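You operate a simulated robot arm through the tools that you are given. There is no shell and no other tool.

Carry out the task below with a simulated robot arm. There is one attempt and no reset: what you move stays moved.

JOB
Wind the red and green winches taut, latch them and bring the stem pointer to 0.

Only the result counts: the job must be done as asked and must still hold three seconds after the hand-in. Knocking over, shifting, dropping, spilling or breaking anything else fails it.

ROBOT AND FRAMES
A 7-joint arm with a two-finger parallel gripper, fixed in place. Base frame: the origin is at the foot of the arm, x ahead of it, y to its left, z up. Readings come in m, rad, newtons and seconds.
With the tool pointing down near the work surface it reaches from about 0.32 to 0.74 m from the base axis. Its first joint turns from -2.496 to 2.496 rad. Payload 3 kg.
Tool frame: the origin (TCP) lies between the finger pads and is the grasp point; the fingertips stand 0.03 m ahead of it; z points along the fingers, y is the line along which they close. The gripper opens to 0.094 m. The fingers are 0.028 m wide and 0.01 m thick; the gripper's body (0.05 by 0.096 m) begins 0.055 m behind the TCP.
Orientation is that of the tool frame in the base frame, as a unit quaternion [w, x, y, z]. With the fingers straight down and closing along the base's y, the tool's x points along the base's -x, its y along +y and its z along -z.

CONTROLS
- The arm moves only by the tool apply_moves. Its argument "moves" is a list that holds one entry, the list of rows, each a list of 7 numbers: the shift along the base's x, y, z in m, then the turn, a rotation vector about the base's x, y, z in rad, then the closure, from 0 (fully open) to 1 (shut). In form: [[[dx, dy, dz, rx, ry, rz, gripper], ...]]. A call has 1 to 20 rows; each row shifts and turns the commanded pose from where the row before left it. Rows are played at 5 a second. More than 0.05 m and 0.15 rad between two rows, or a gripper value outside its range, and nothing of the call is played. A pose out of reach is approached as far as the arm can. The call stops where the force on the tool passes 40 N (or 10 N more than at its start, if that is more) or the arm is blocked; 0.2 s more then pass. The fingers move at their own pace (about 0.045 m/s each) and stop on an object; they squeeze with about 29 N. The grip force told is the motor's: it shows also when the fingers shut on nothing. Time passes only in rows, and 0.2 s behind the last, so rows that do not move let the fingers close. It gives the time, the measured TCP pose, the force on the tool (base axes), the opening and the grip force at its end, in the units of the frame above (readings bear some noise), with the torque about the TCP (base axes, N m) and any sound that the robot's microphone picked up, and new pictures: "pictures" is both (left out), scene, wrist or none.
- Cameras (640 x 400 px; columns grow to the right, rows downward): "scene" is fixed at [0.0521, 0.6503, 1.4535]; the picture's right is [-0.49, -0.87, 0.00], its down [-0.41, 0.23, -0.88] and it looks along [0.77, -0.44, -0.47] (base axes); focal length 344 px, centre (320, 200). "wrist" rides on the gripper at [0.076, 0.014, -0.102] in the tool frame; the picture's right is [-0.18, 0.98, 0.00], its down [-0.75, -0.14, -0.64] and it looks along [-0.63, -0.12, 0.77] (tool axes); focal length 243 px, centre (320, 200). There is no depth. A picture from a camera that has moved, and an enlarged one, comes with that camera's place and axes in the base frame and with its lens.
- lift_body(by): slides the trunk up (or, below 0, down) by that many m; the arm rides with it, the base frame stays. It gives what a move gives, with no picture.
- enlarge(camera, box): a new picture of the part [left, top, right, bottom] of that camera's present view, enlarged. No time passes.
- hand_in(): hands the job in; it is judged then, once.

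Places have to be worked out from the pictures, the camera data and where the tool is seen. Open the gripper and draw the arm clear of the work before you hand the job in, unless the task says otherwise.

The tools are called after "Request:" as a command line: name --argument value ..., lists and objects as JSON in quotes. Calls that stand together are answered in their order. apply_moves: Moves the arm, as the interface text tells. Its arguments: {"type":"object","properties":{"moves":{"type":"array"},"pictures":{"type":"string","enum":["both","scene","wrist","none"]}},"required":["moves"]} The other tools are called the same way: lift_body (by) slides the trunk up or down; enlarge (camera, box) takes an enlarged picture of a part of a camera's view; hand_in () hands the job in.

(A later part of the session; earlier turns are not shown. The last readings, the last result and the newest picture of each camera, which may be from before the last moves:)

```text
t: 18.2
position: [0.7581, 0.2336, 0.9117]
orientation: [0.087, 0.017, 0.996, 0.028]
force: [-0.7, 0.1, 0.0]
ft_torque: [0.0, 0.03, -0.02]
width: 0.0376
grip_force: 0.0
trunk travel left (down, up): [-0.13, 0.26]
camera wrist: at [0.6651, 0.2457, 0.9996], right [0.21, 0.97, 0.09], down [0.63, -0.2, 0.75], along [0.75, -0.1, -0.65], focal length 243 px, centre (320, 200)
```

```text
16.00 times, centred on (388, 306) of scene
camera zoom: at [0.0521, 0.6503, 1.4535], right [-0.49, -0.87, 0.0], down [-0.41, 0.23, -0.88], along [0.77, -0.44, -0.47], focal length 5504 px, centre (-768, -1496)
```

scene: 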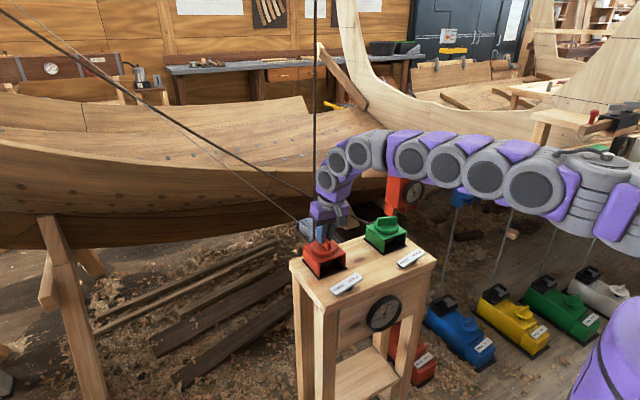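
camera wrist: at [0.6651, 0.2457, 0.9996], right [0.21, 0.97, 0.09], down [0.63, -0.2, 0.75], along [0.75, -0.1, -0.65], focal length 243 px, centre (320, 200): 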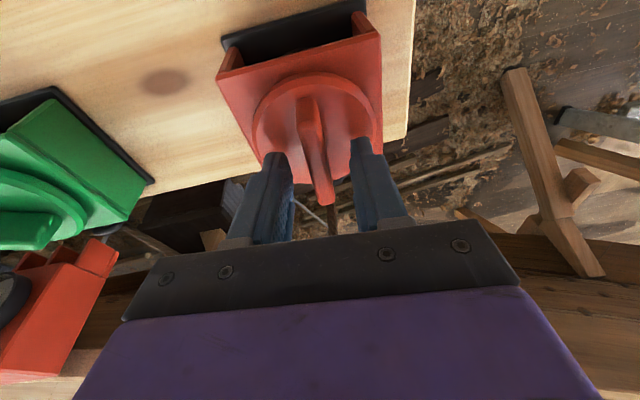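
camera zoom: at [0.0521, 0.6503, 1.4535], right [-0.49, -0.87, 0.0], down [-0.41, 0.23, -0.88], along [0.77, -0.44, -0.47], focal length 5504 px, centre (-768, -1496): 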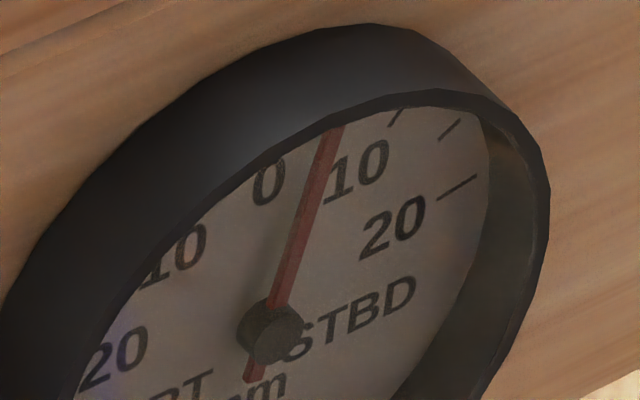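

It holds without slipping. I'll regrip red and turn another 0.6 rad clockwise, expecting the pointer to go slightly to PORT, so that green can be used to pull it back.

Request:
apply_moves --moves '[[[0, -0.001, -0.001, 0, 0, 0, 1], [0, 0, 0, 0, 0, 0, 1], [0, 0, 0, 0, 0, 0, 1], [0, 0, 0, 0, 0, 0, 1], [0, 0, 0, 0, 0, -0.1, 1], [0, 0, 0, 0.0173, 0.0052, -0.0983, 1], [0, 0, 0, 0, 0, -0.1, 1], [0, 0, 0, 0.0173, 0.0026, -0.0983, 1], [0, 0, 0, 0, 0, -0.1, 1], [0, 0, 0, 0.0173, 0.0, -0.0983, 1], [0, 0, 0, 0, 0, 0, 1]]]' --pictures "wrist"

Request:
enlarge --camera "scene" --box '[290, 180, 410, 280]'

Request:
enlarge --camera "scene" --box '[372, 296, 404, 316]'

```text
t: 20.6
position: [0.7562, 0.2333, 0.9107]
orientation: [0.085, 0.311, 0.946, 0.027]
force: [-9.3, 0.4, -3.3]
ft_torque: [-1.18, 0.13, -0.08]
width: 0.0134
grip_force: 44.7
trunk travel left (down, up): [-0.13, 0.26]
camera wrist: at [0.6865, 0.2897, 1.0014], right [0.72, 0.68, 0.13], down [0.4, -0.56, 0.73], along [0.57, -0.47, -0.68], focal length 243 px, centre (320, 200)
```

wrist: 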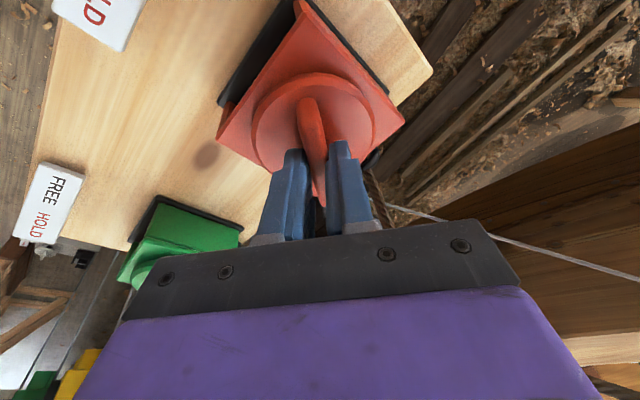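

```text
4.00 times, centred on (350, 230) of scene
camera zoom: at [0.0521, 0.6503, 1.4535], right [-0.49, -0.87, 0.0], down [-0.41, 0.23, -0.88], along [0.77, -0.44, -0.47], focal length 1376 px, centre (200, 80)
```

zoom: 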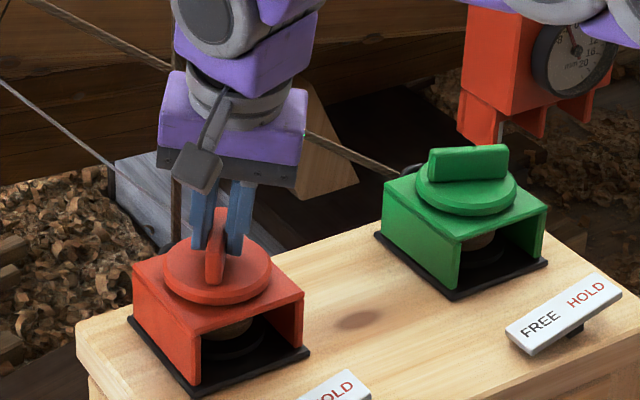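

```text
16.00 times, centred on (388, 306) of scene
camera zoom: at [0.0521, 0.6503, 1.4535], right [-0.49, -0.87, 0.0], down [-0.41, 0.23, -0.88], along [0.77, -0.44, -0.47], focal length 5504 px, centre (-768, -1496)
```

zoom: 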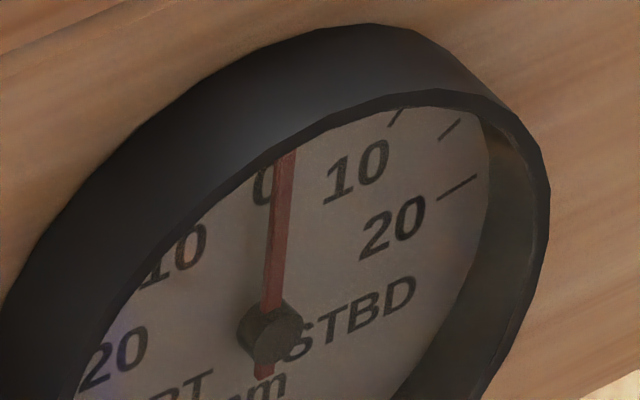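

By my dial calibration (about 4°/mm) the pointer went from 6 to about −0.6 mm, at roughly 5.6 mm/rad. I'll release and regrip to shed the side stress. Then I'll take red a further 0.5 rad so the green line can be loaded against it.

Request:
apply_moves --moves '[[[0, 0, 0, 0, 0, 0, 0.7], [0, 0, 0, 0, 0, 0, 0.7], [0.001, 0, 0, 0, 0.02, 0, 0.7], [0, 0, 0, 0, 0, 0, 1], [0, 0, 0, 0, 0, 0, 1], [0, 0, 0, 0, 0, 0, 1], [0, 0, 0, 0, 0, -0.1, 1], [0, 0, 0, 0.016, 0.0, -0.0983, 1], [0, 0, 0, 0, 0, -0.1, 1], [0, 0, 0, 0.016, 0.0, -0.0983, 1], [0, 0, 0, 0.016, 0, -0.1, 1], [0, 0, 0, 0, 0.0, 0, 1]]]' --pictures "wrist"

Request:
enlarge --camera "scene" --box '[290, 180, 410, 280]'

Request:
enlarge --camera "scene" --box '[372, 296, 404, 316]'

```text
t: 23.2
position: [0.7562, 0.2308, 0.9095]
orientation: [0.068, 0.538, 0.84, 0.022]
force: [-14.2, -11.2, 1.5]
ft_torque: [0.72, 1.73, -0.03]
width: 0.0139
grip_force: 45.3
trunk travel left (down, up): [-0.13, 0.26]
stopped in row 12: the force on the tool passed its limit at 41 N (the readings are from after the stop); the commanded pose is now the measured one
camera wrist: at [0.7242, 0.3097, 1.0054], right [0.96, 0.25, 0.13], down [0.09, -0.72, 0.69], along [0.26, -0.65, -0.71], focal length 243 px, centre (320, 200)
```

wrist: 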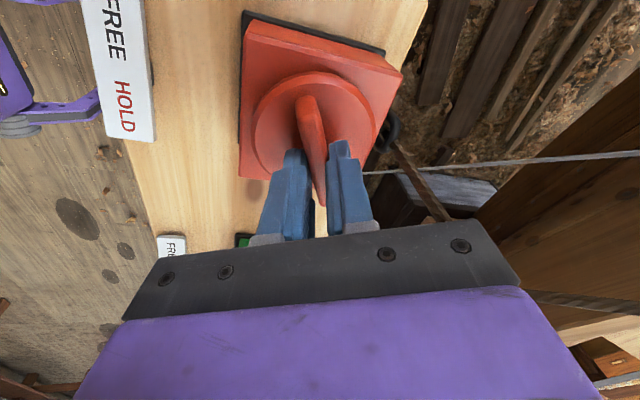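

```text
4.00 times, centred on (350, 230) of scene
camera zoom: at [0.0521, 0.6503, 1.4535], right [-0.49, -0.87, 0.0], down [-0.41, 0.23, -0.88], along [0.77, -0.44, -0.47], focal length 1376 px, centre (200, 80)
```

zoom: 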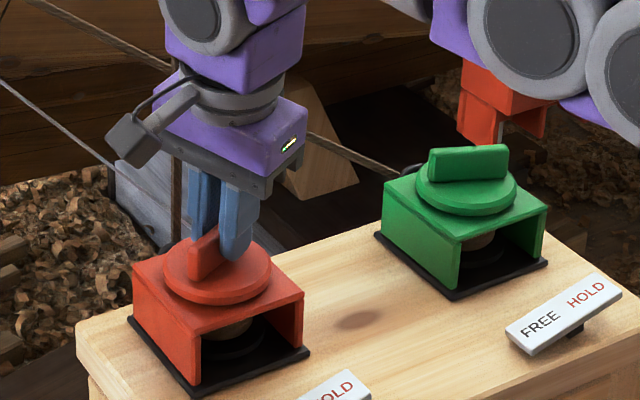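

```text
16.00 times, centred on (388, 306) of scene
camera zoom: at [0.0521, 0.6503, 1.4535], right [-0.49, -0.87, 0.0], down [-0.41, 0.23, -0.88], along [0.77, -0.44, -0.47], focal length 5504 px, centre (-768, -1496)
```

zoom: 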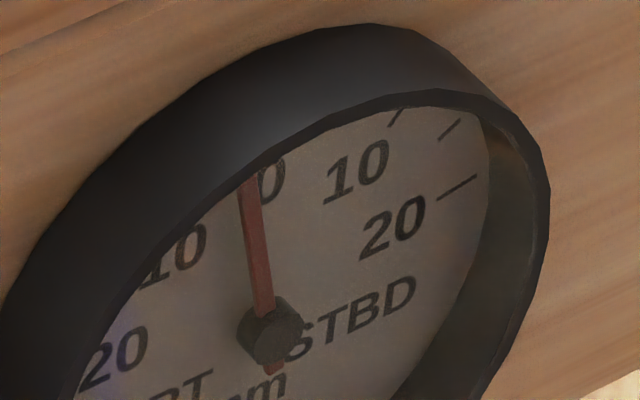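

The pointer is now at about −3.5 mm (PORT). I'll release red, rise clear, and check that it holds.

Request:
apply_moves --moves '[[[0, 0, 0, 0, 0, 0, 0.6], [0, 0, 0, 0, 0, 0, 0.6], [0, 0, 0, 0, 0, 0, 0.6], [0, 0, 0.03, 0, 0, 0, 0.6], [0, 0, 0.03, 0, 0, 0, 0.6], [-0.02, 0, 0.03, 0, 0, 0, 0.6], [-0.03, 0, 0, 0, 0, 0.15, 0.6], [-0.03, 0, 0, 0, 0, 0.15, 0.8], [-0.02, 0, 0, 0, 0, 0.15, 1], [0, 0, 0, 0, 0, 0.15, 1], [0, 0, 0, 0, 0, 0.15, 1], [0, 0, 0, 0, 0, 0.15, 1], [0, 0, 0, 0, 0, 0.15, 1], [0, 0, 0, 0, 0, 0.09, 1], [0, 0, 0, 0, 0, 0, 1]]]'

Request:
enlarge --camera "scene" --box '[372, 296, 404, 316]'

Request:
enlarge --camera "scene" --box '[310, 220, 430, 310]'

```text
t: 26.4
position: [0.658, 0.2347, 0.9996]
orientation: [0.044, -0.002, 0.997, 0.057]
force: [0.6, -0.3, 0.1]
ft_torque: [0.0, -0.02, 0.0]
width: 0.0001
grip_force: 29.1
trunk travel left (down, up): [-0.13, 0.26]
camera wrist: at [0.572, 0.2363, 1.0953], right [0.17, 0.98, 0.13], down [0.7, -0.21, 0.69], along [0.7, -0.03, -0.72], focal length 243 px, centre (320, 200)
```

scene: 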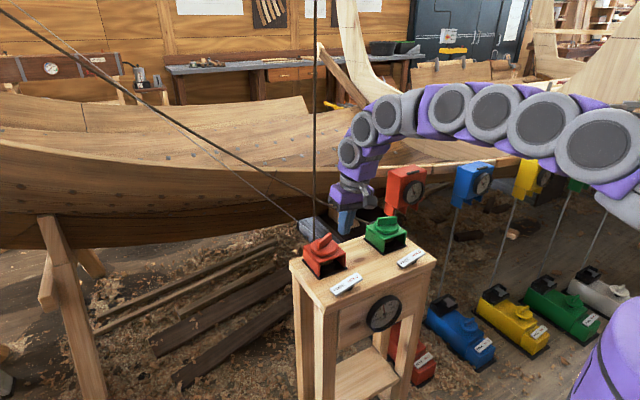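
wrist: 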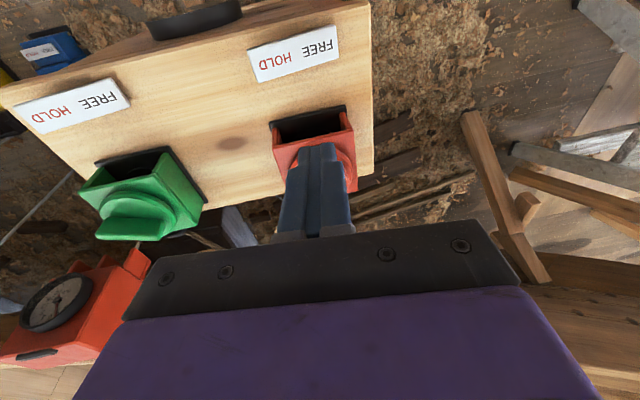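

```text
16.00 times, centred on (388, 306) of scene
camera zoom: at [0.0521, 0.6503, 1.4535], right [-0.49, -0.87, 0.0], down [-0.41, 0.23, -0.88], along [0.77, -0.44, -0.47], focal length 5504 px, centre (-768, -1496)
```

zoom: 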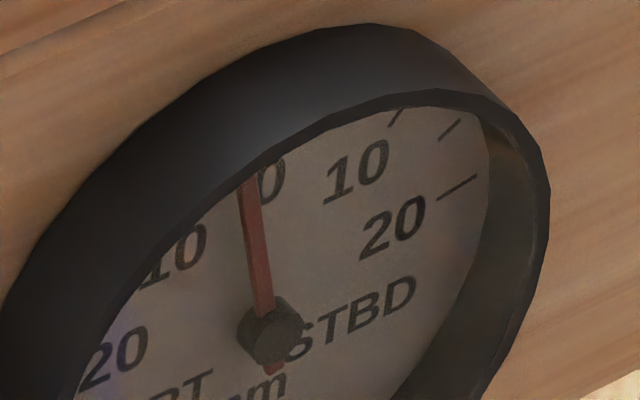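

```text
4.44 times, centred on (370, 265) of scene
camera zoom: at [0.0521, 0.6503, 1.4535], right [-0.49, -0.87, 0.0], down [-0.41, 0.23, -0.88], along [0.77, -0.44, -0.47], focal length 1529 px, centre (98, -89)
```

zoom: 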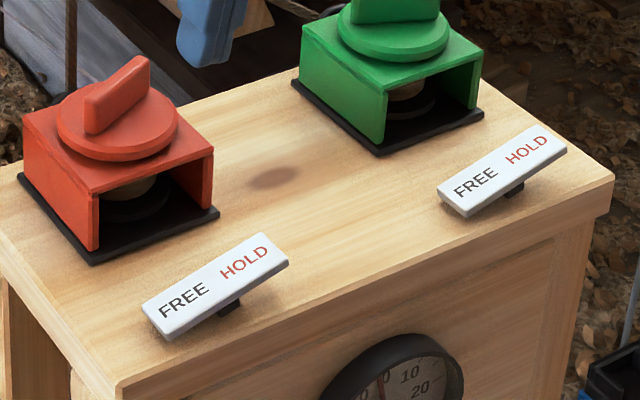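

The red knob holds at about −3.5 mm. Both rockers are tilted with the HOLD end up, so FREE is engaged. I'll level the tool and go above the red HOLD end at about (0.636, 0.203) with the fingers closed.

Request:
apply_moves --moves '[[[-0.01, -0.016, 0, -0.1138, 0.0875, 0, 1], [-0.012, -0.016, 0, 0, 0, 0, 1], [0, 0, -0.04, 0, 0, 0, 1], [0, 0, -0.04, 0, 0, 0, 1], [0, 0, -0.03, 0, 0, 0, 1], [0, 0, 0, 0, 0, 0, 1]]]'

Request:
enlarge --camera "scene" --box '[310, 220, 430, 310]'

Request:
enlarge --camera "wrist" --box '[220, 60, 420, 240]'

```text
t: 27.8
position: [0.6346, 0.1995, 0.8909]
orientation: [0.002, -0.003, 1.0, 0.002]
force: [-0.5, -0.2, -0.2]
ft_torque: [0.01, 0.02, 0.0]
width: 0.0001
grip_force: 29.5
trunk travel left (down, up): [-0.13, 0.26]
camera wrist: at [0.5584, 0.2131, 0.9922], right [0.18, 0.98, 0.0], down [0.75, -0.14, 0.64], along [0.63, -0.11, -0.77], focal length 243 px, centre (320, 200)
```

scene: 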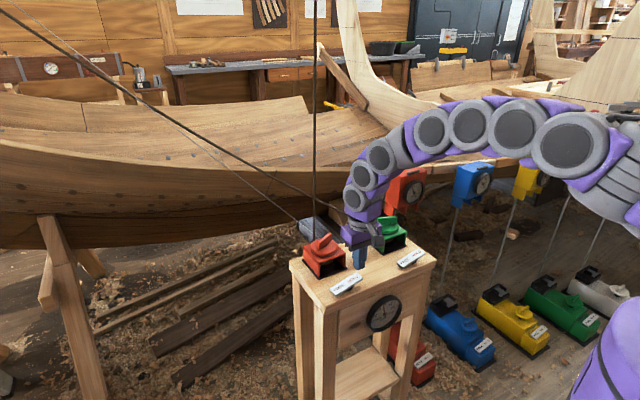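
wrist: 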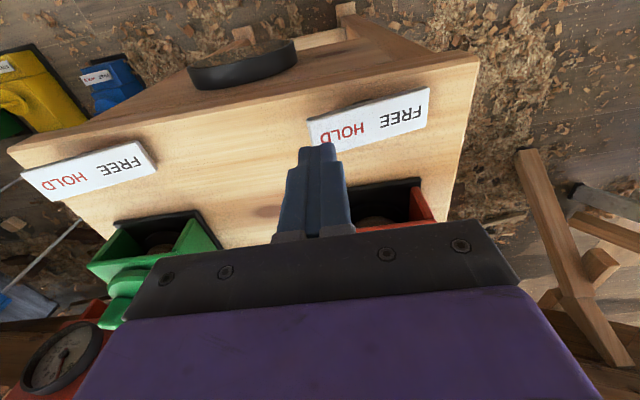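

```text
4.44 times, centred on (370, 265) of scene
camera zoom: at [0.0521, 0.6503, 1.4535], right [-0.49, -0.87, 0.0], down [-0.41, 0.23, -0.88], along [0.77, -0.44, -0.47], focal length 1529 px, centre (98, -89)
```

zoom: 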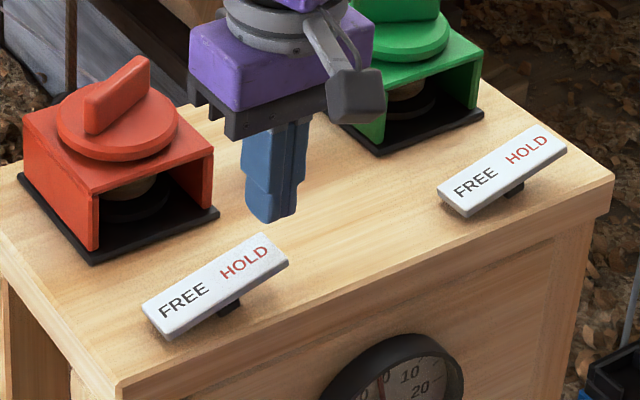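

```text
2.22 times, centred on (320, 150) of wrist
camera zoom: at [0.5584, 0.2131, 0.9922], right [0.18, 0.98, 0.0], down [0.75, -0.14, 0.64], along [0.63, -0.11, -0.77], focal length 539 px, centre (320, 311)
```

zoom: 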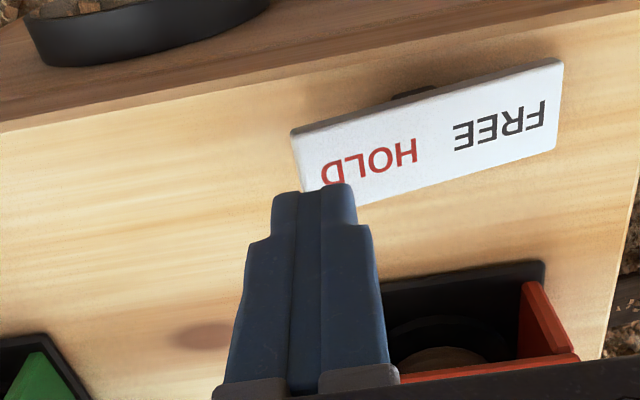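

The HOLD end tip lies near (0.630, 0.196). I'll shift to (0.632, 0.206) and press down in small steps.

Request:
apply_moves --moves '[[[-0.002, 0.006, 0, 0, 0, 0, 1], [0, 0, -0.012, 0, 0, 0, 1], [0, 0, -0.01, 0, 0, 0, 1], [0, 0, -0.006, 0, 0, 0, 1], [0, 0, -0.005, 0, 0, 0, 1], [0, 0, -0.005, 0, 0, 0, 1], [0, 0, -0.005, 0, 0, 0, 1], [0, 0, 0, 0, 0, 0, 1]]]' --pictures "wrist"

Request:
enlarge --camera "scene" --box '[310, 220, 430, 310]'

```text
t: 29.6
position: [0.6329, 0.2072, 0.8488]
orientation: [0.004, -0.001, 1.0, 0.002]
force: [-2.1, -1.8, 33.8]
ft_torque: [0.29, 0.24, 0.04]
width: 0.0002
grip_force: 28.8
trunk travel left (down, up): [-0.13, 0.26]
camera wrist: at [0.5561, 0.2197, 0.9514], right [0.18, 0.98, 0.01], down [0.75, -0.14, 0.65], along [0.64, -0.11, -0.76], focal length 243 px, centre (320, 200)
```

wrist: 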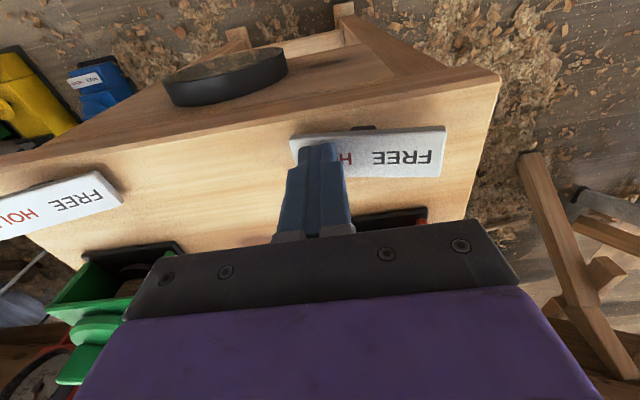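

```text
4.44 times, centred on (370, 265) of scene
camera zoom: at [0.0521, 0.6503, 1.4535], right [-0.49, -0.87, 0.0], down [-0.41, 0.23, -0.88], along [0.77, -0.44, -0.47], focal length 1529 px, centre (98, -89)
```

zoom: 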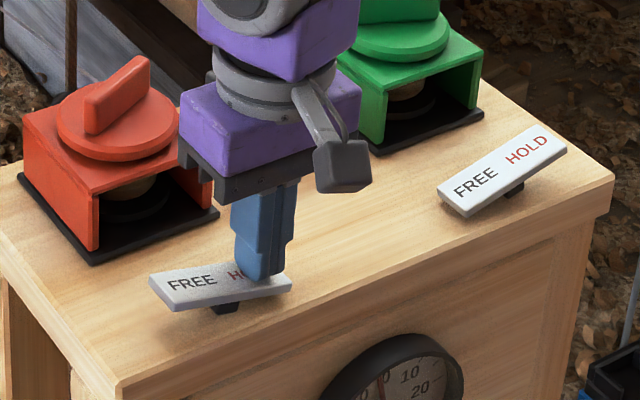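

The rocker has tipped to HOLD under 34 N. I'll lift off and check that it stays and that the pointer is unchanged.

Request:
apply_moves --moves '[[[0, 0, 0.03, 0, 0, 0, 1], [0, 0, 0.04, 0, 0, 0, 1], [0, 0, 0, 0, 0, 0, 1], [0, 0, 0, 0, 0, 0, 1]]]' --pictures "none"

Request:
enlarge --camera "scene" --box '[310, 220, 430, 310]'

Request:
enlarge --camera "scene" --box '[372, 296, 404, 316]'

Request:
enlarge --camera "wrist" --box '[0, 40, 320, 280]'

```text
t: 30.6
position: [0.6338, 0.208, 0.9169]
orientation: [0.002, -0.001, 1.0, 0.001]
force: [0.5, 0.5, 0.4]
ft_torque: [0.0, -0.04, 0.04]
width: 0.0
grip_force: 29.0
trunk travel left (down, up): [-0.13, 0.26]
```

```text
4.44 times, centred on (370, 265) of scene
camera zoom: at [0.0521, 0.6503, 1.4535], right [-0.49, -0.87, 0.0], down [-0.41, 0.23, -0.88], along [0.77, -0.44, -0.47], focal length 1529 px, centre (98, -89)
```

zoom: 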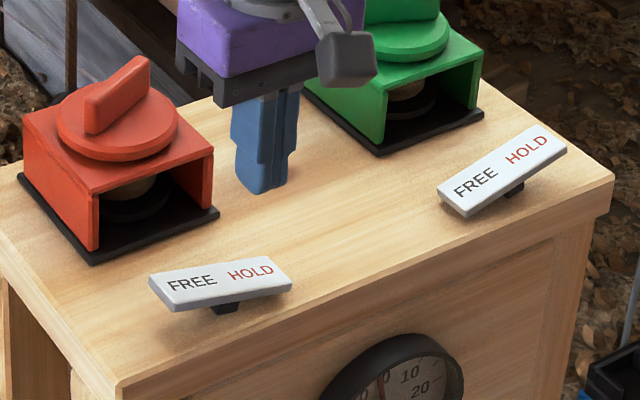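

```text
16.00 times, centred on (388, 306) of scene
camera zoom: at [0.0521, 0.6503, 1.4535], right [-0.49, -0.87, 0.0], down [-0.41, 0.23, -0.88], along [0.77, -0.44, -0.47], focal length 5504 px, centre (-768, -1496)
```

zoom: 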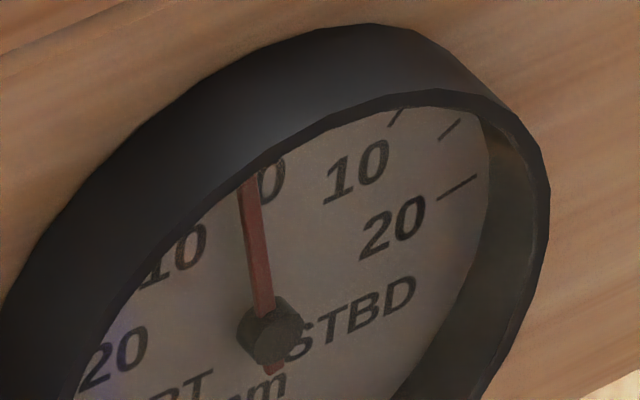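

```text
1.67 times, centred on (160, 160) of wrist
camera zoom: at [0.5572, 0.2225, 1.0185], right [0.18, 0.98, 0.0], down [0.75, -0.14, 0.64], along [0.63, -0.11, -0.77], focal length 404 px, centre (587, 267)
```

zoom: 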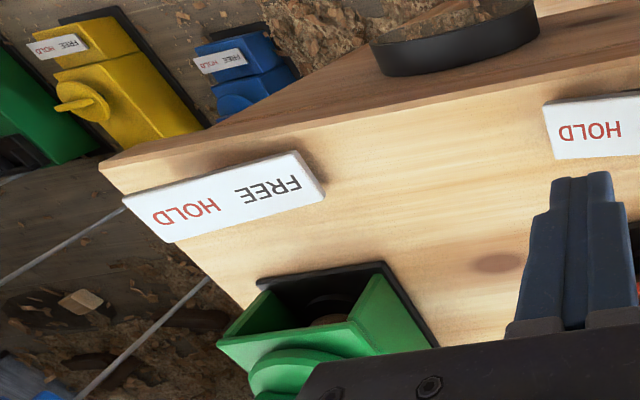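

Red is latched and the pointer is steady at about −3.5. The green knob should be near (0.757, 0.003). I'll rise, move above it with the gripper open and yaw to its handle angle of about 60°.

Request:
apply_moves --moves '[[[0, 0, 0.04, 0, 0, 0, 1], [0, -0.02, 0.03, 0, 0, 0, 0.5], [0.01, -0.04, 0, 0, 0, 0.15, 0], [0.02, -0.04, 0, 0, 0, 0.15, 0], [0.02, -0.04, 0, 0, 0, 0.15, 0], [0.02, -0.04, 0, 0, 0, 0.15, 0], [0.02, -0.025, 0, 0, 0, 0.15, 0], [0, 0, 0, 0, 0, 0.15, 0], [0, 0, 0, 0, 0, 0.15, 0], [0, 0, 0, 0, 0, 0, 0]]]'

Request:
enlarge --camera "wrist" --box '[220, 60, 420, 200]'

```text
t: 32.8
position: [0.7224, 0.003, 0.9871]
orientation: [0.0, -0.503, 0.864, 0.003]
force: [0.2, 1.0, -0.3]
ft_torque: [0.01, 0.01, 0.02]
width: 0.094
grip_force: 0.0
trunk travel left (down, up): [-0.13, 0.26]
camera wrist: at [0.6736, -0.0576, 1.0892], right [-0.76, 0.65, 0.01], down [0.5, 0.58, 0.64], along [0.41, 0.49, -0.77], focal length 243 px, centre (320, 200)
```

scene: 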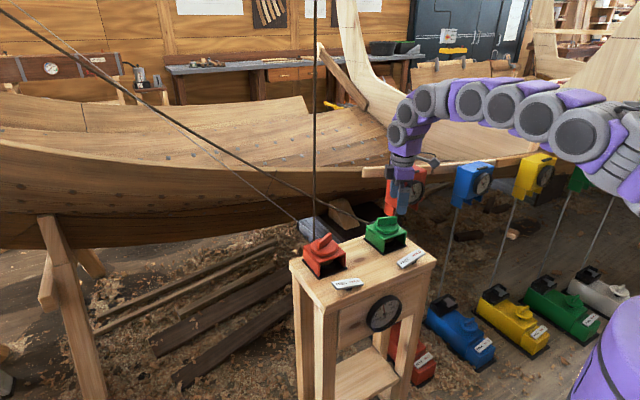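
wrist: 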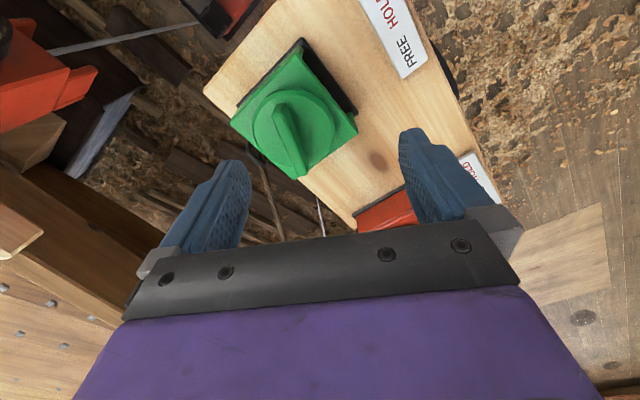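

```text
2.86 times, centred on (320, 130) of wrist
camera zoom: at [0.6736, -0.0576, 1.0892], right [-0.76, 0.65, 0.01], down [0.5, 0.58, 0.64], along [0.41, 0.49, -0.77], focal length 693 px, centre (320, 400)
```

zoom: 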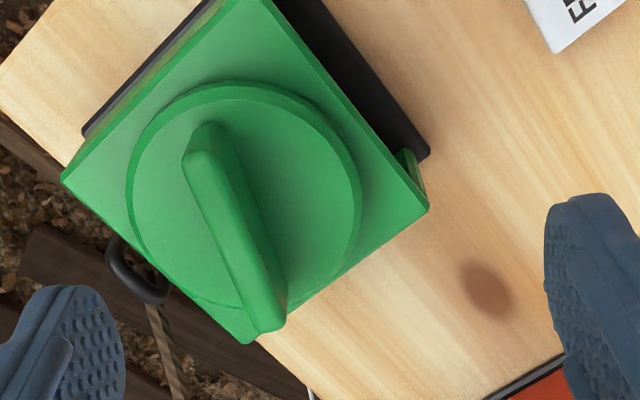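

The green axis works out at about (0.7545, 0.001), with the handle at about 66°. I'll add 0.09 rad yaw, move over it and lower toward z≈0.91.

Request:
apply_moves --moves '[[[0.016, -0.001, 0, 0, 0, 0.09, 0], [0.016, -0.001, 0, 0, 0, 0, 0], [0, 0, -0.03, 0, 0, 0, 0], [0, 0, 0, 0, 0, 0, 0]]]'

Request:
enlarge --camera "wrist" --box '[220, 60, 420, 220]'

```text
t: 33.8
position: [0.7561, -0.0, 0.9584]
orientation: [0.001, -0.541, 0.841, 0.002]
force: [-0.1, -1.0, -0.4]
ft_torque: [0.01, 0.03, -0.02]
width: 0.094
grip_force: 0.0
trunk travel left (down, up): [-0.13, 0.26]
camera wrist: at [0.7113, -0.0637, 1.0604], right [-0.82, 0.58, 0.01], down [0.44, 0.62, 0.64], along [0.37, 0.53, -0.77], focal length 243 px, centre (320, 200)
```

scene: 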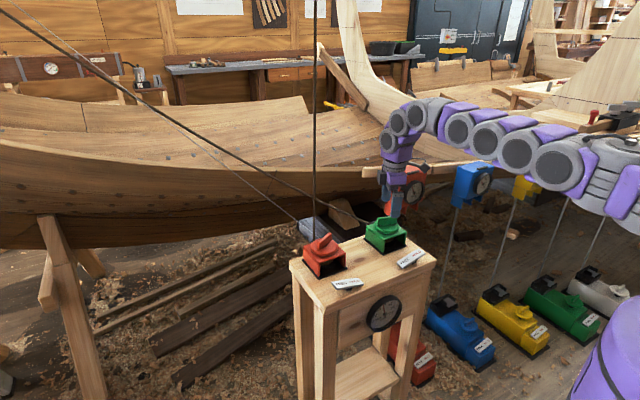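
wrist: 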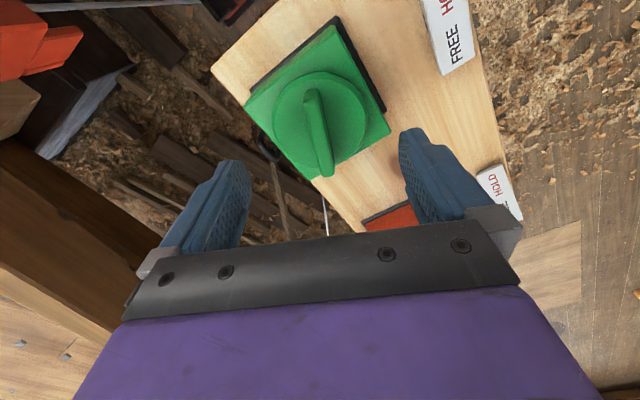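

```text
2.50 times, centred on (320, 140) of wrist
camera zoom: at [0.7113, -0.0637, 1.0604], right [-0.82, 0.58, 0.01], down [0.44, 0.62, 0.64], along [0.37, 0.53, -0.77], focal length 606 px, centre (320, 350)
```

zoom: 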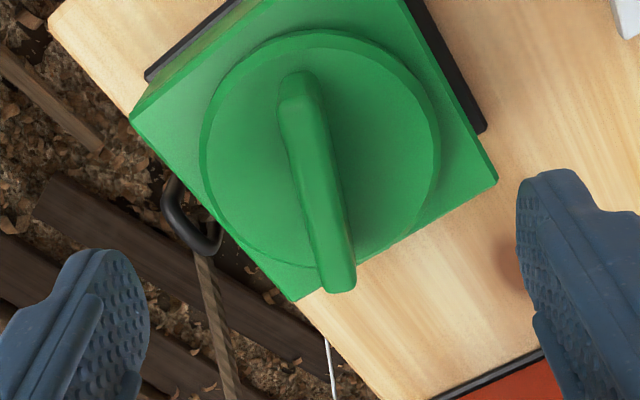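

The knob is centred under the tool to within about 2 mm and the handle is aligned. I'll descend to 0.910 and grip.

Request:
apply_moves --moves '[[[-0.001, -0.001, -0.02, 0, 0, 0, 0], [0, 0, -0.018, 0, 0, 0.03, 0.3], [0, 0, -0.01, 0, 0, 0, 0.6], [0, 0, 0, 0, 0, 0, 1], [0, 0, 0, 0, 0, 0, 1], [0, 0, 0, 0, 0, 0, 1], [0, 0, 0, 0, 0, 0, 1], [0, 0, 0, 0, 0, 0, 1], [0, 0, 0, 0, 0, 0, 1]]]'

Request:
enlarge --camera "scene" --box '[340, 180, 440, 280]'

```text
t: 35.8
position: [0.7554, -0.0012, 0.9074]
orientation: [0.001, -0.553, 0.833, 0.003]
force: [12.1, -1.5, -2.5]
ft_torque: [-0.42, -0.64, -0.09]
width: 0.0117
grip_force: 44.7
trunk travel left (down, up): [-0.13, 0.26]
camera wrist: at [0.7131, -0.0666, 1.0113], right [-0.83, 0.55, 0.0], down [0.42, 0.64, 0.64], along [0.35, 0.54, -0.77], focal length 243 px, centre (320, 200)
```

scene: 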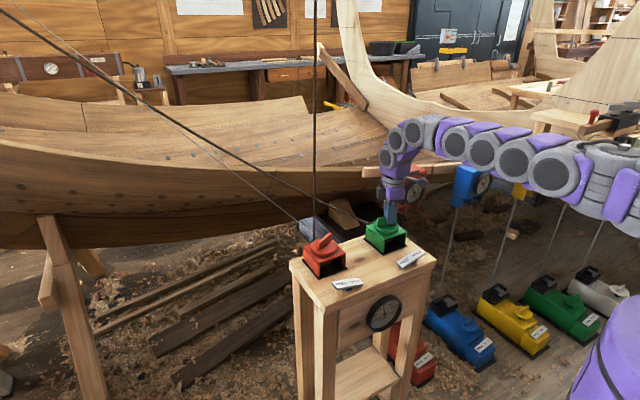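
wrist: 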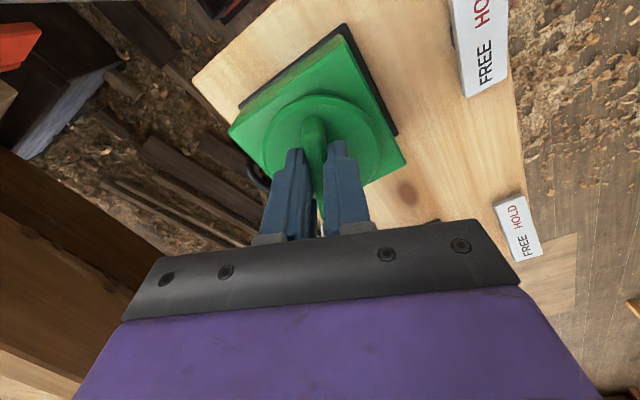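

```text
4.00 times, centred on (390, 230) of scene
camera zoom: at [0.0521, 0.6503, 1.4535], right [-0.49, -0.87, 0.0], down [-0.41, 0.23, -0.88], along [0.77, -0.44, -0.47], focal length 1376 px, centre (40, 80)
```

zoom: 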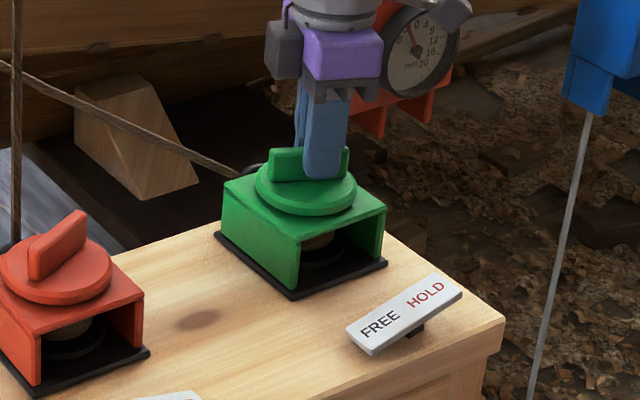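

The grip is on the handle, but in the scene view it looks off-centre along the handle. I'll check in the wrist view before turning.

Request:
enlarge --camera "wrist" --box '[220, 60, 420, 240]'

Request:
enlarge --camera "scene" --box '[365, 205, 410, 245]'

```text
2.22 times, centred on (320, 150) of wrist
camera zoom: at [0.7131, -0.0666, 1.0113], right [-0.83, 0.55, 0.0], down [0.42, 0.64, 0.64], along [0.35, 0.54, -0.77], focal length 539 px, centre (320, 311)
```

zoom: 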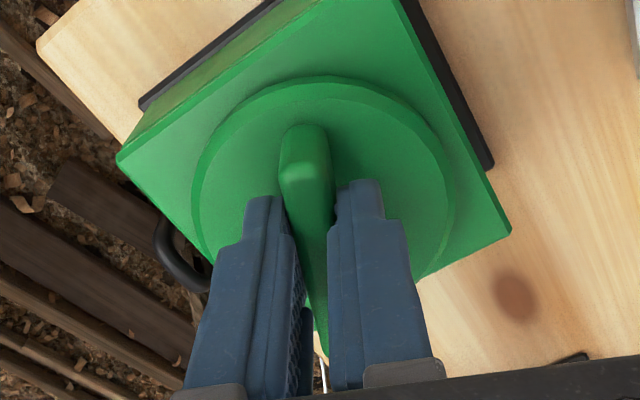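

```text
10.00 times, centred on (388, 225) of scene
camera zoom: at [0.0521, 0.6503, 1.4535], right [-0.49, -0.87, 0.0], down [-0.41, 0.23, -0.88], along [0.77, -0.44, -0.47], focal length 3440 px, centre (-355, -50)
```

zoom: 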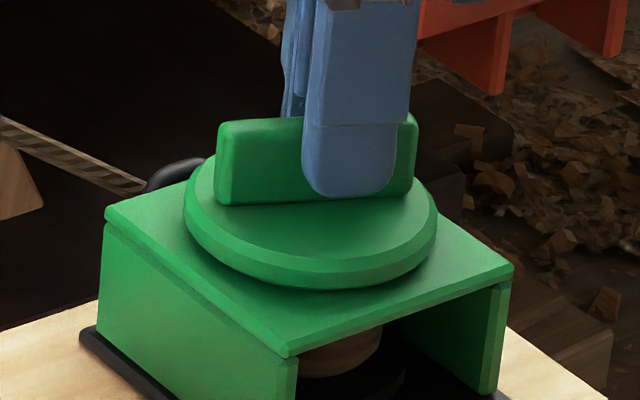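

Allowing for parallax, the grip is about 5 mm off toward −y along the handle. I'll open, shift by (+0.002, +0.005), regrip and turn a small clockwise amount.

Request:
apply_moves --moves '[[[0, 0, 0, 0, 0, 0, 0.75], [0, 0, 0, 0, 0, 0, 0.75], [0.003, 0.005, 0.001, 0, 0, 0, 0.75], [0, 0, 0, 0, 0, 0, 1], [0, 0, 0, 0, 0, 0, 1], [0, 0, 0, 0, 0, 0, 1], [0, 0, 0, 0, 0, -0.1, 1], [0, 0, 0, 0, 0, -0.1, 1], [0, 0, 0, 0, 0, -0.1, 1], [0, 0, 0, 0, 0, -0.1, 1], [0, 0, 0, 0, 0, 0, 1]]]' --pictures "scene"

Request:
enlarge --camera "scene" --box '[365, 205, 410, 245]'

Request:
enlarge --camera "scene" --box '[372, 296, 404, 316]'

```text
t: 38.2
position: [0.7571, 0.0041, 0.9083]
orientation: [0.0, -0.377, 0.926, 0.003]
force: [2.0, 4.3, -9.1]
ft_torque: [0.22, -0.88, -0.12]
width: 0.0121
grip_force: 44.6
trunk travel left (down, up): [-0.13, 0.26]
```

scene: 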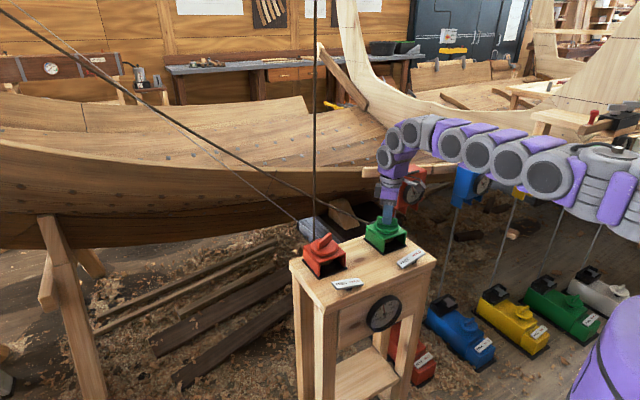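

```text
10.00 times, centred on (388, 225) of scene
camera zoom: at [0.0521, 0.6503, 1.4535], right [-0.49, -0.87, 0.0], down [-0.41, 0.23, -0.88], along [0.77, -0.44, -0.47], focal length 3440 px, centre (-355, -50)
```

zoom: 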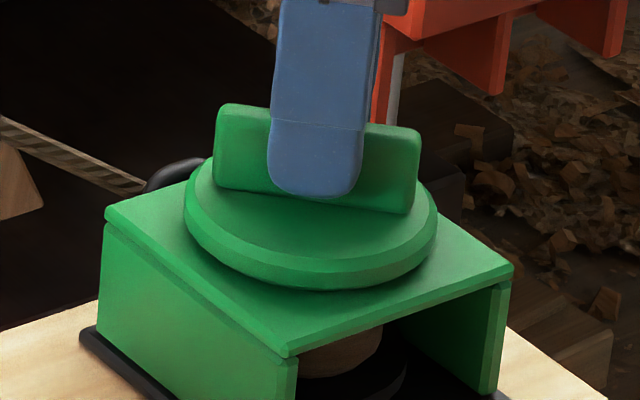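

```text
16.00 times, centred on (388, 306) of scene
camera zoom: at [0.0521, 0.6503, 1.4535], right [-0.49, -0.87, 0.0], down [-0.41, 0.23, -0.88], along [0.77, -0.44, -0.47], focal length 5504 px, centre (-768, -1496)
```

zoom: 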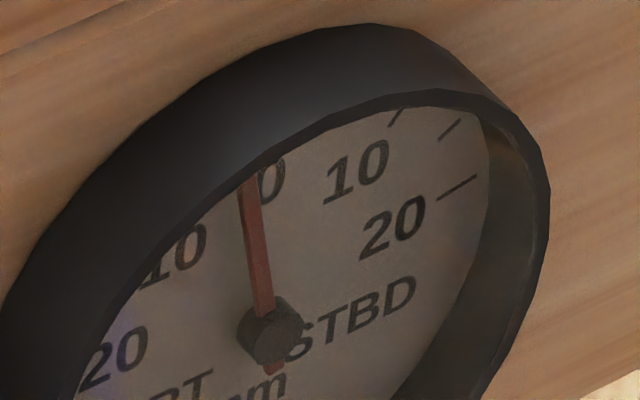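

The grip is centred with low forces; there's still slack, as the pointer hasn't moved. I'll continue clockwise by 0.6 rad.

Request:
apply_moves --moves '[[[0, 0, 0, 0, 0, -0.1, 1], [0, 0, 0, 0, 0, -0.1, 1], [0, 0, 0, 0, 0, -0.1, 1], [0, 0, 0, 0, 0, -0.1, 1], [0, 0, 0, 0, 0, -0.1, 1], [0, 0, 0, 0, 0, -0.1, 1], [0, 0, 0, 0, 0, 0, 1]]]' --pictures "none"

Request:
enlarge --camera "scene" --box '[365, 205, 410, 245]'

Request:
enlarge --camera "scene" --box '[372, 296, 404, 316]'

```text
t: 39.8
position: [0.7581, 0.0045, 0.909]
orientation: [0.0, -0.085, 0.996, 0.002]
force: [-1.6, 5.4, -10.4]
ft_torque: [-0.33, 0.08, -0.12]
width: 0.012
grip_force: 44.7
trunk travel left (down, up): [-0.13, 0.26]
```

```text
10.00 times, centred on (388, 225) of scene
camera zoom: at [0.0521, 0.6503, 1.4535], right [-0.49, -0.87, 0.0], down [-0.41, 0.23, -0.88], along [0.77, -0.44, -0.47], focal length 3440 px, centre (-355, -50)
```

zoom: 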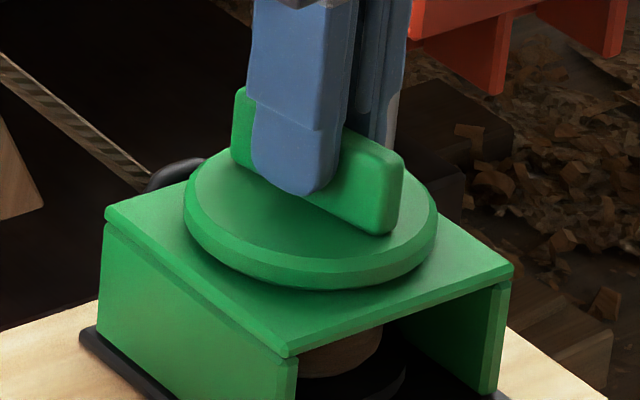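

```text
16.00 times, centred on (388, 306) of scene
camera zoom: at [0.0521, 0.6503, 1.4535], right [-0.49, -0.87, 0.0], down [-0.41, 0.23, -0.88], along [0.77, -0.44, -0.47], focal length 5504 px, centre (-768, -1496)
```

zoom: 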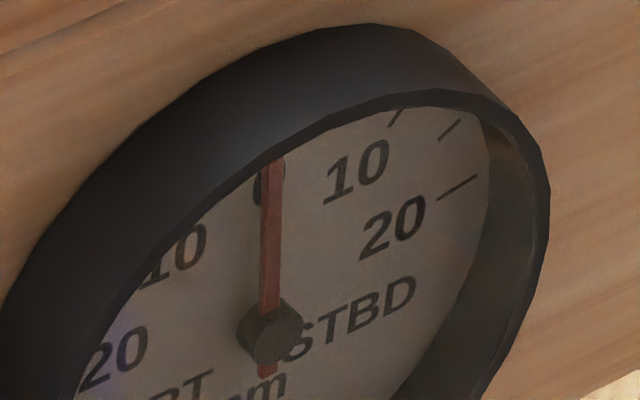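

The green line is now pulling; the pointer reads about −1.5 mm. I'll turn another 0.25 rad clockwise and read again.

Request:
apply_moves --moves '[[[0, 0, 0, 0, 0, -0.1, 1], [0, 0, 0, 0, 0, -0.1, 1], [0, 0, 0, 0, 0, -0.05, 1], [0, 0, 0, 0, 0, 0, 1]]]' --pictures "none"

Request:
enlarge --camera "scene" --box '[365, 205, 410, 245]'

Request:
enlarge --camera "scene" --box '[372, 296, 404, 316]'

```text
t: 40.8
position: [0.7571, 0.0043, 0.9095]
orientation: [0.001, 0.039, 0.999, 0.0]
force: [-3.1, 5.0, -8.3]
ft_torque: [-0.16, 1.12, -0.05]
width: 0.0118
grip_force: 44.7
trunk travel left (down, up): [-0.13, 0.26]
```

```text
10.00 times, centred on (388, 225) of scene
camera zoom: at [0.0521, 0.6503, 1.4535], right [-0.49, -0.87, 0.0], down [-0.41, 0.23, -0.88], along [0.77, -0.44, -0.47], focal length 3440 px, centre (-355, -50)
```

zoom: 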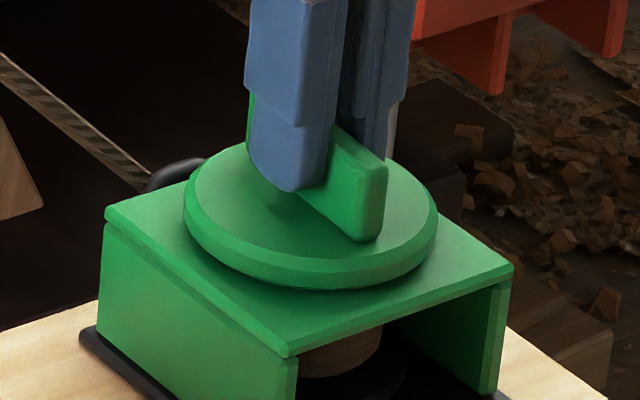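

```text
16.00 times, centred on (388, 306) of scene
camera zoom: at [0.0521, 0.6503, 1.4535], right [-0.49, -0.87, 0.0], down [-0.41, 0.23, -0.88], along [0.77, -0.44, -0.47], focal length 5504 px, centre (-768, -1496)
```

zoom: 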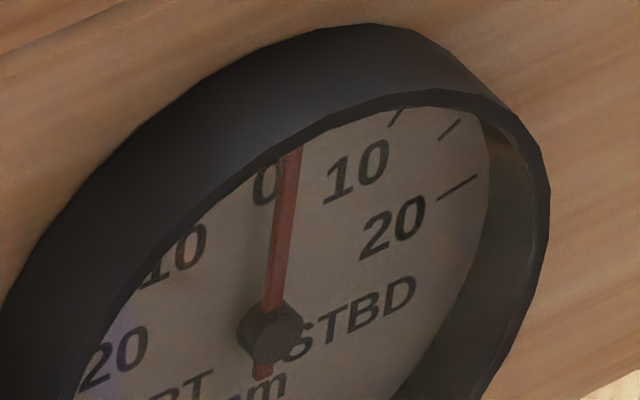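

The pointer now lines up with zero within my reading error. I'll release green, rise, and draw back so the wrist camera can see the gauge square-on before latching.

Request:
apply_moves --moves '[[[0, 0, 0, 0, 0, 0, 0.6], [0, 0, 0, 0, 0, 0, 0.6], [0, 0, 0, 0, 0, 0, 0.6], [0, 0, 0.03, 0, 0, 0, 0.6], [0, 0, 0.035, 0, 0, 0, 0.6], [-0.02, 0, 0.03, 0, 0, 0, 0.6], [-0.04, 0.02, 0, 0, 0, 0.07, 0.8], [-0.05, 0.02, 0, 0, 0, 0, 1], [-0.05, 0.02, 0, 0, 0, 0, 1], [-0.05, 0.02, 0, 0, 0, 0, 1], [-0.05, 0.02, 0, 0, 0, 0, 1], [-0.05, 0.01, 0, 0, 0, 0, 1], [-0.04, 0, -0.03, 0, 0, 0, 1], [0, 0, -0.03, 0, 0, 0, 1], [0, 0, 0, 0, 0, 0, 1]]]'

Request:
enlarge --camera "scene" --box '[372, 296, 404, 316]'

```text
refused: row 8 steps farther than a row can; nothing moved
```

```text
16.00 times, centred on (388, 306) of scene
camera zoom: at [0.0521, 0.6503, 1.4535], right [-0.49, -0.87, 0.0], down [-0.41, 0.23, -0.88], along [0.77, -0.44, -0.47], focal length 5504 px, centre (-768, -1496)
```

zoom: 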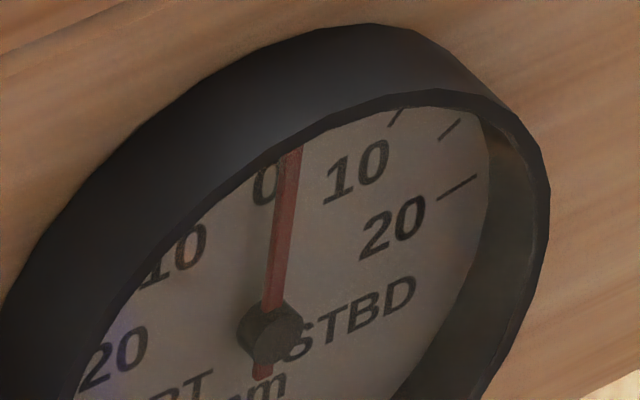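

That call was refused because one row stepped too far, and nothing moved. I'll repeat it with shorter steps.

Request:
apply_moves --moves '[[[0, 0, 0, 0, 0, 0, 0.6], [0, 0, 0, 0, 0, 0, 0.6], [0, 0, 0, 0, 0, 0, 0.6], [0, 0, 0.03, 0, 0, 0, 0.6], [0, 0, 0.035, 0, 0, 0, 0.6], [-0.02, 0, 0.03, 0, 0, 0, 0.6], [-0.04, 0.015, 0, 0, 0, 0.07, 0.8], [-0.045, 0.015, 0, 0, 0, 0, 1], [-0.045, 0.015, 0, 0, 0, 0, 1], [-0.045, 0.015, 0, 0, 0, 0, 1], [-0.045, 0.015, 0, 0, 0, 0, 1], [-0.045, 0.015, 0, 0, 0, 0, 1], [-0.045, 0.015, 0, 0, 0, 0, 1], [-0.02, 0.01, -0.03, 0, 0, 0, 1], [0, 0, -0.04, 0, 0, 0, 1], [0, 0, 0, 0, 0, 0, 1]]]'

Request:
enlarge --camera "scene" --box '[372, 296, 404, 316]'

```text
t: 44.2
position: [0.4085, 0.1183, 0.9367]
orientation: [0.002, 0.003, 1.0, 0.001]
force: [0.8, 0.1, -0.2]
ft_torque: [-0.01, 0.01, 0.0]
width: 0.0001
grip_force: 29.0
trunk travel left (down, up): [-0.13, 0.26]
camera wrist: at [0.3314, 0.1333, 1.0379], right [0.19, 0.98, 0.0], down [0.75, -0.15, 0.64], along [0.63, -0.12, -0.76], focal length 243 px, centre (320, 200)
```

scene: 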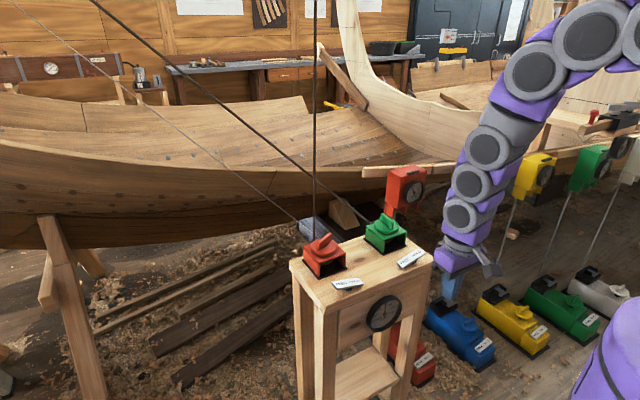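
wrist: 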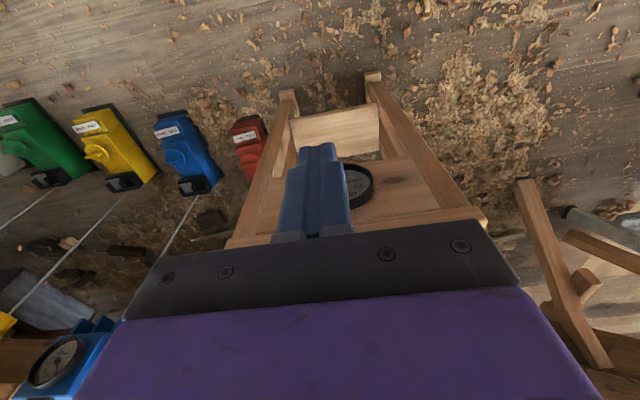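

```text
16.00 times, centred on (388, 306) of scene
camera zoom: at [0.0521, 0.6503, 1.4535], right [-0.49, -0.87, 0.0], down [-0.41, 0.23, -0.88], along [0.77, -0.44, -0.47], focal length 5504 px, centre (-768, -1496)
```

zoom: 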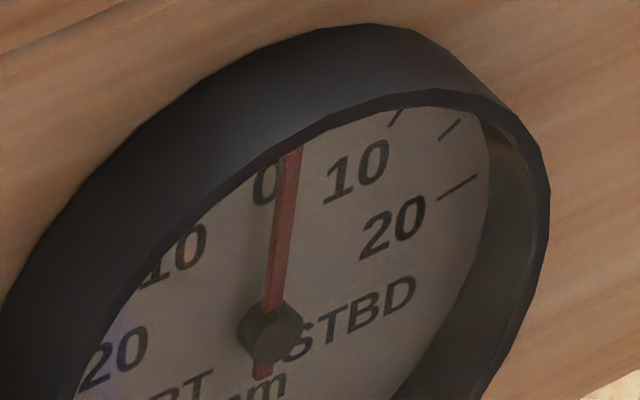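

The pointer held after release. The fingers block the gauge in the wrist view, so I'll open them and pitch the tool for a squarer look.

Request:
apply_moves --moves '[[[0, 0.005, -0.03, 0, -0.14, 0, 0], [0, 0.005, -0.03, 0, -0.14, 0, 0], [0, 0, -0.02, 0, -0.14, 0, 0], [0, 0, 0, 0, 0, 0, 0], [0, 0, 0, 0, 0, 0, 0]]]' --pictures "wrist"

Request:
enlarge --camera "wrist" --box '[280, 110, 400, 220]'

```text
t: 45.4
position: [0.4072, 0.1294, 0.8655]
orientation: [0.175, 0.003, 0.984, 0.002]
force: [-0.4, -0.6, -0.1]
ft_torque: [0.01, -0.01, -0.02]
width: 0.094
grip_force: 0.0
out of reach, approached as far as the arm can: row 3
trunk travel left (down, up): [-0.13, 0.26]
camera wrist: at [0.3008, 0.144, 0.9353], right [0.18, 0.98, 0.07], down [0.49, -0.15, 0.86], along [0.86, -0.12, -0.5], focal length 243 px, centre (320, 200)
```

wrist: 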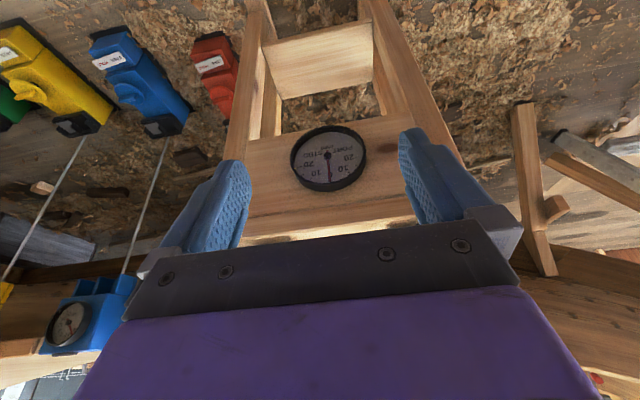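

```text
3.64 times, centred on (340, 165) of wrist
camera zoom: at [0.3008, 0.144, 0.9353], right [0.18, 0.98, 0.07], down [0.49, -0.15, 0.86], along [0.86, -0.12, -0.5], focal length 882 px, centre (247, 327)
```

zoom: 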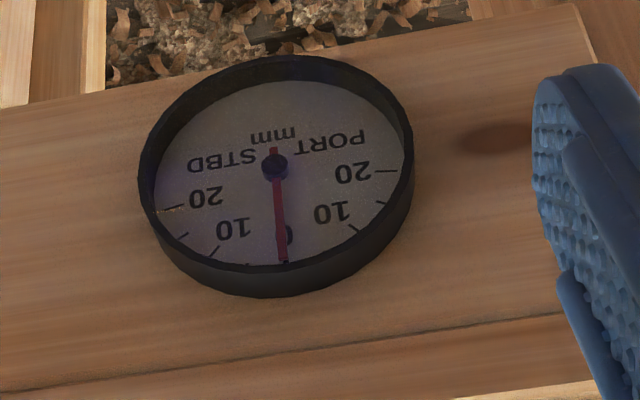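

Request:
enlarge --camera "wrist" --box '[305, 150, 345, 185]'

```text
11.43 times, centred on (325, 168) of wrist
camera zoom: at [0.3008, 0.144, 0.9353], right [0.18, 0.98, 0.07], down [0.49, -0.15, 0.86], along [0.86, -0.12, -0.5], focal length 2773 px, centre (263, 571)
```

zoom: 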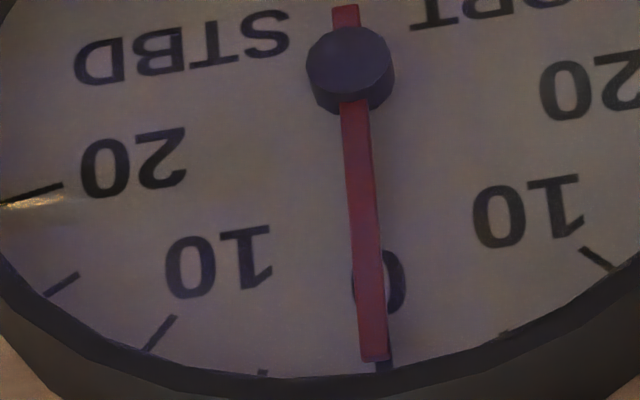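

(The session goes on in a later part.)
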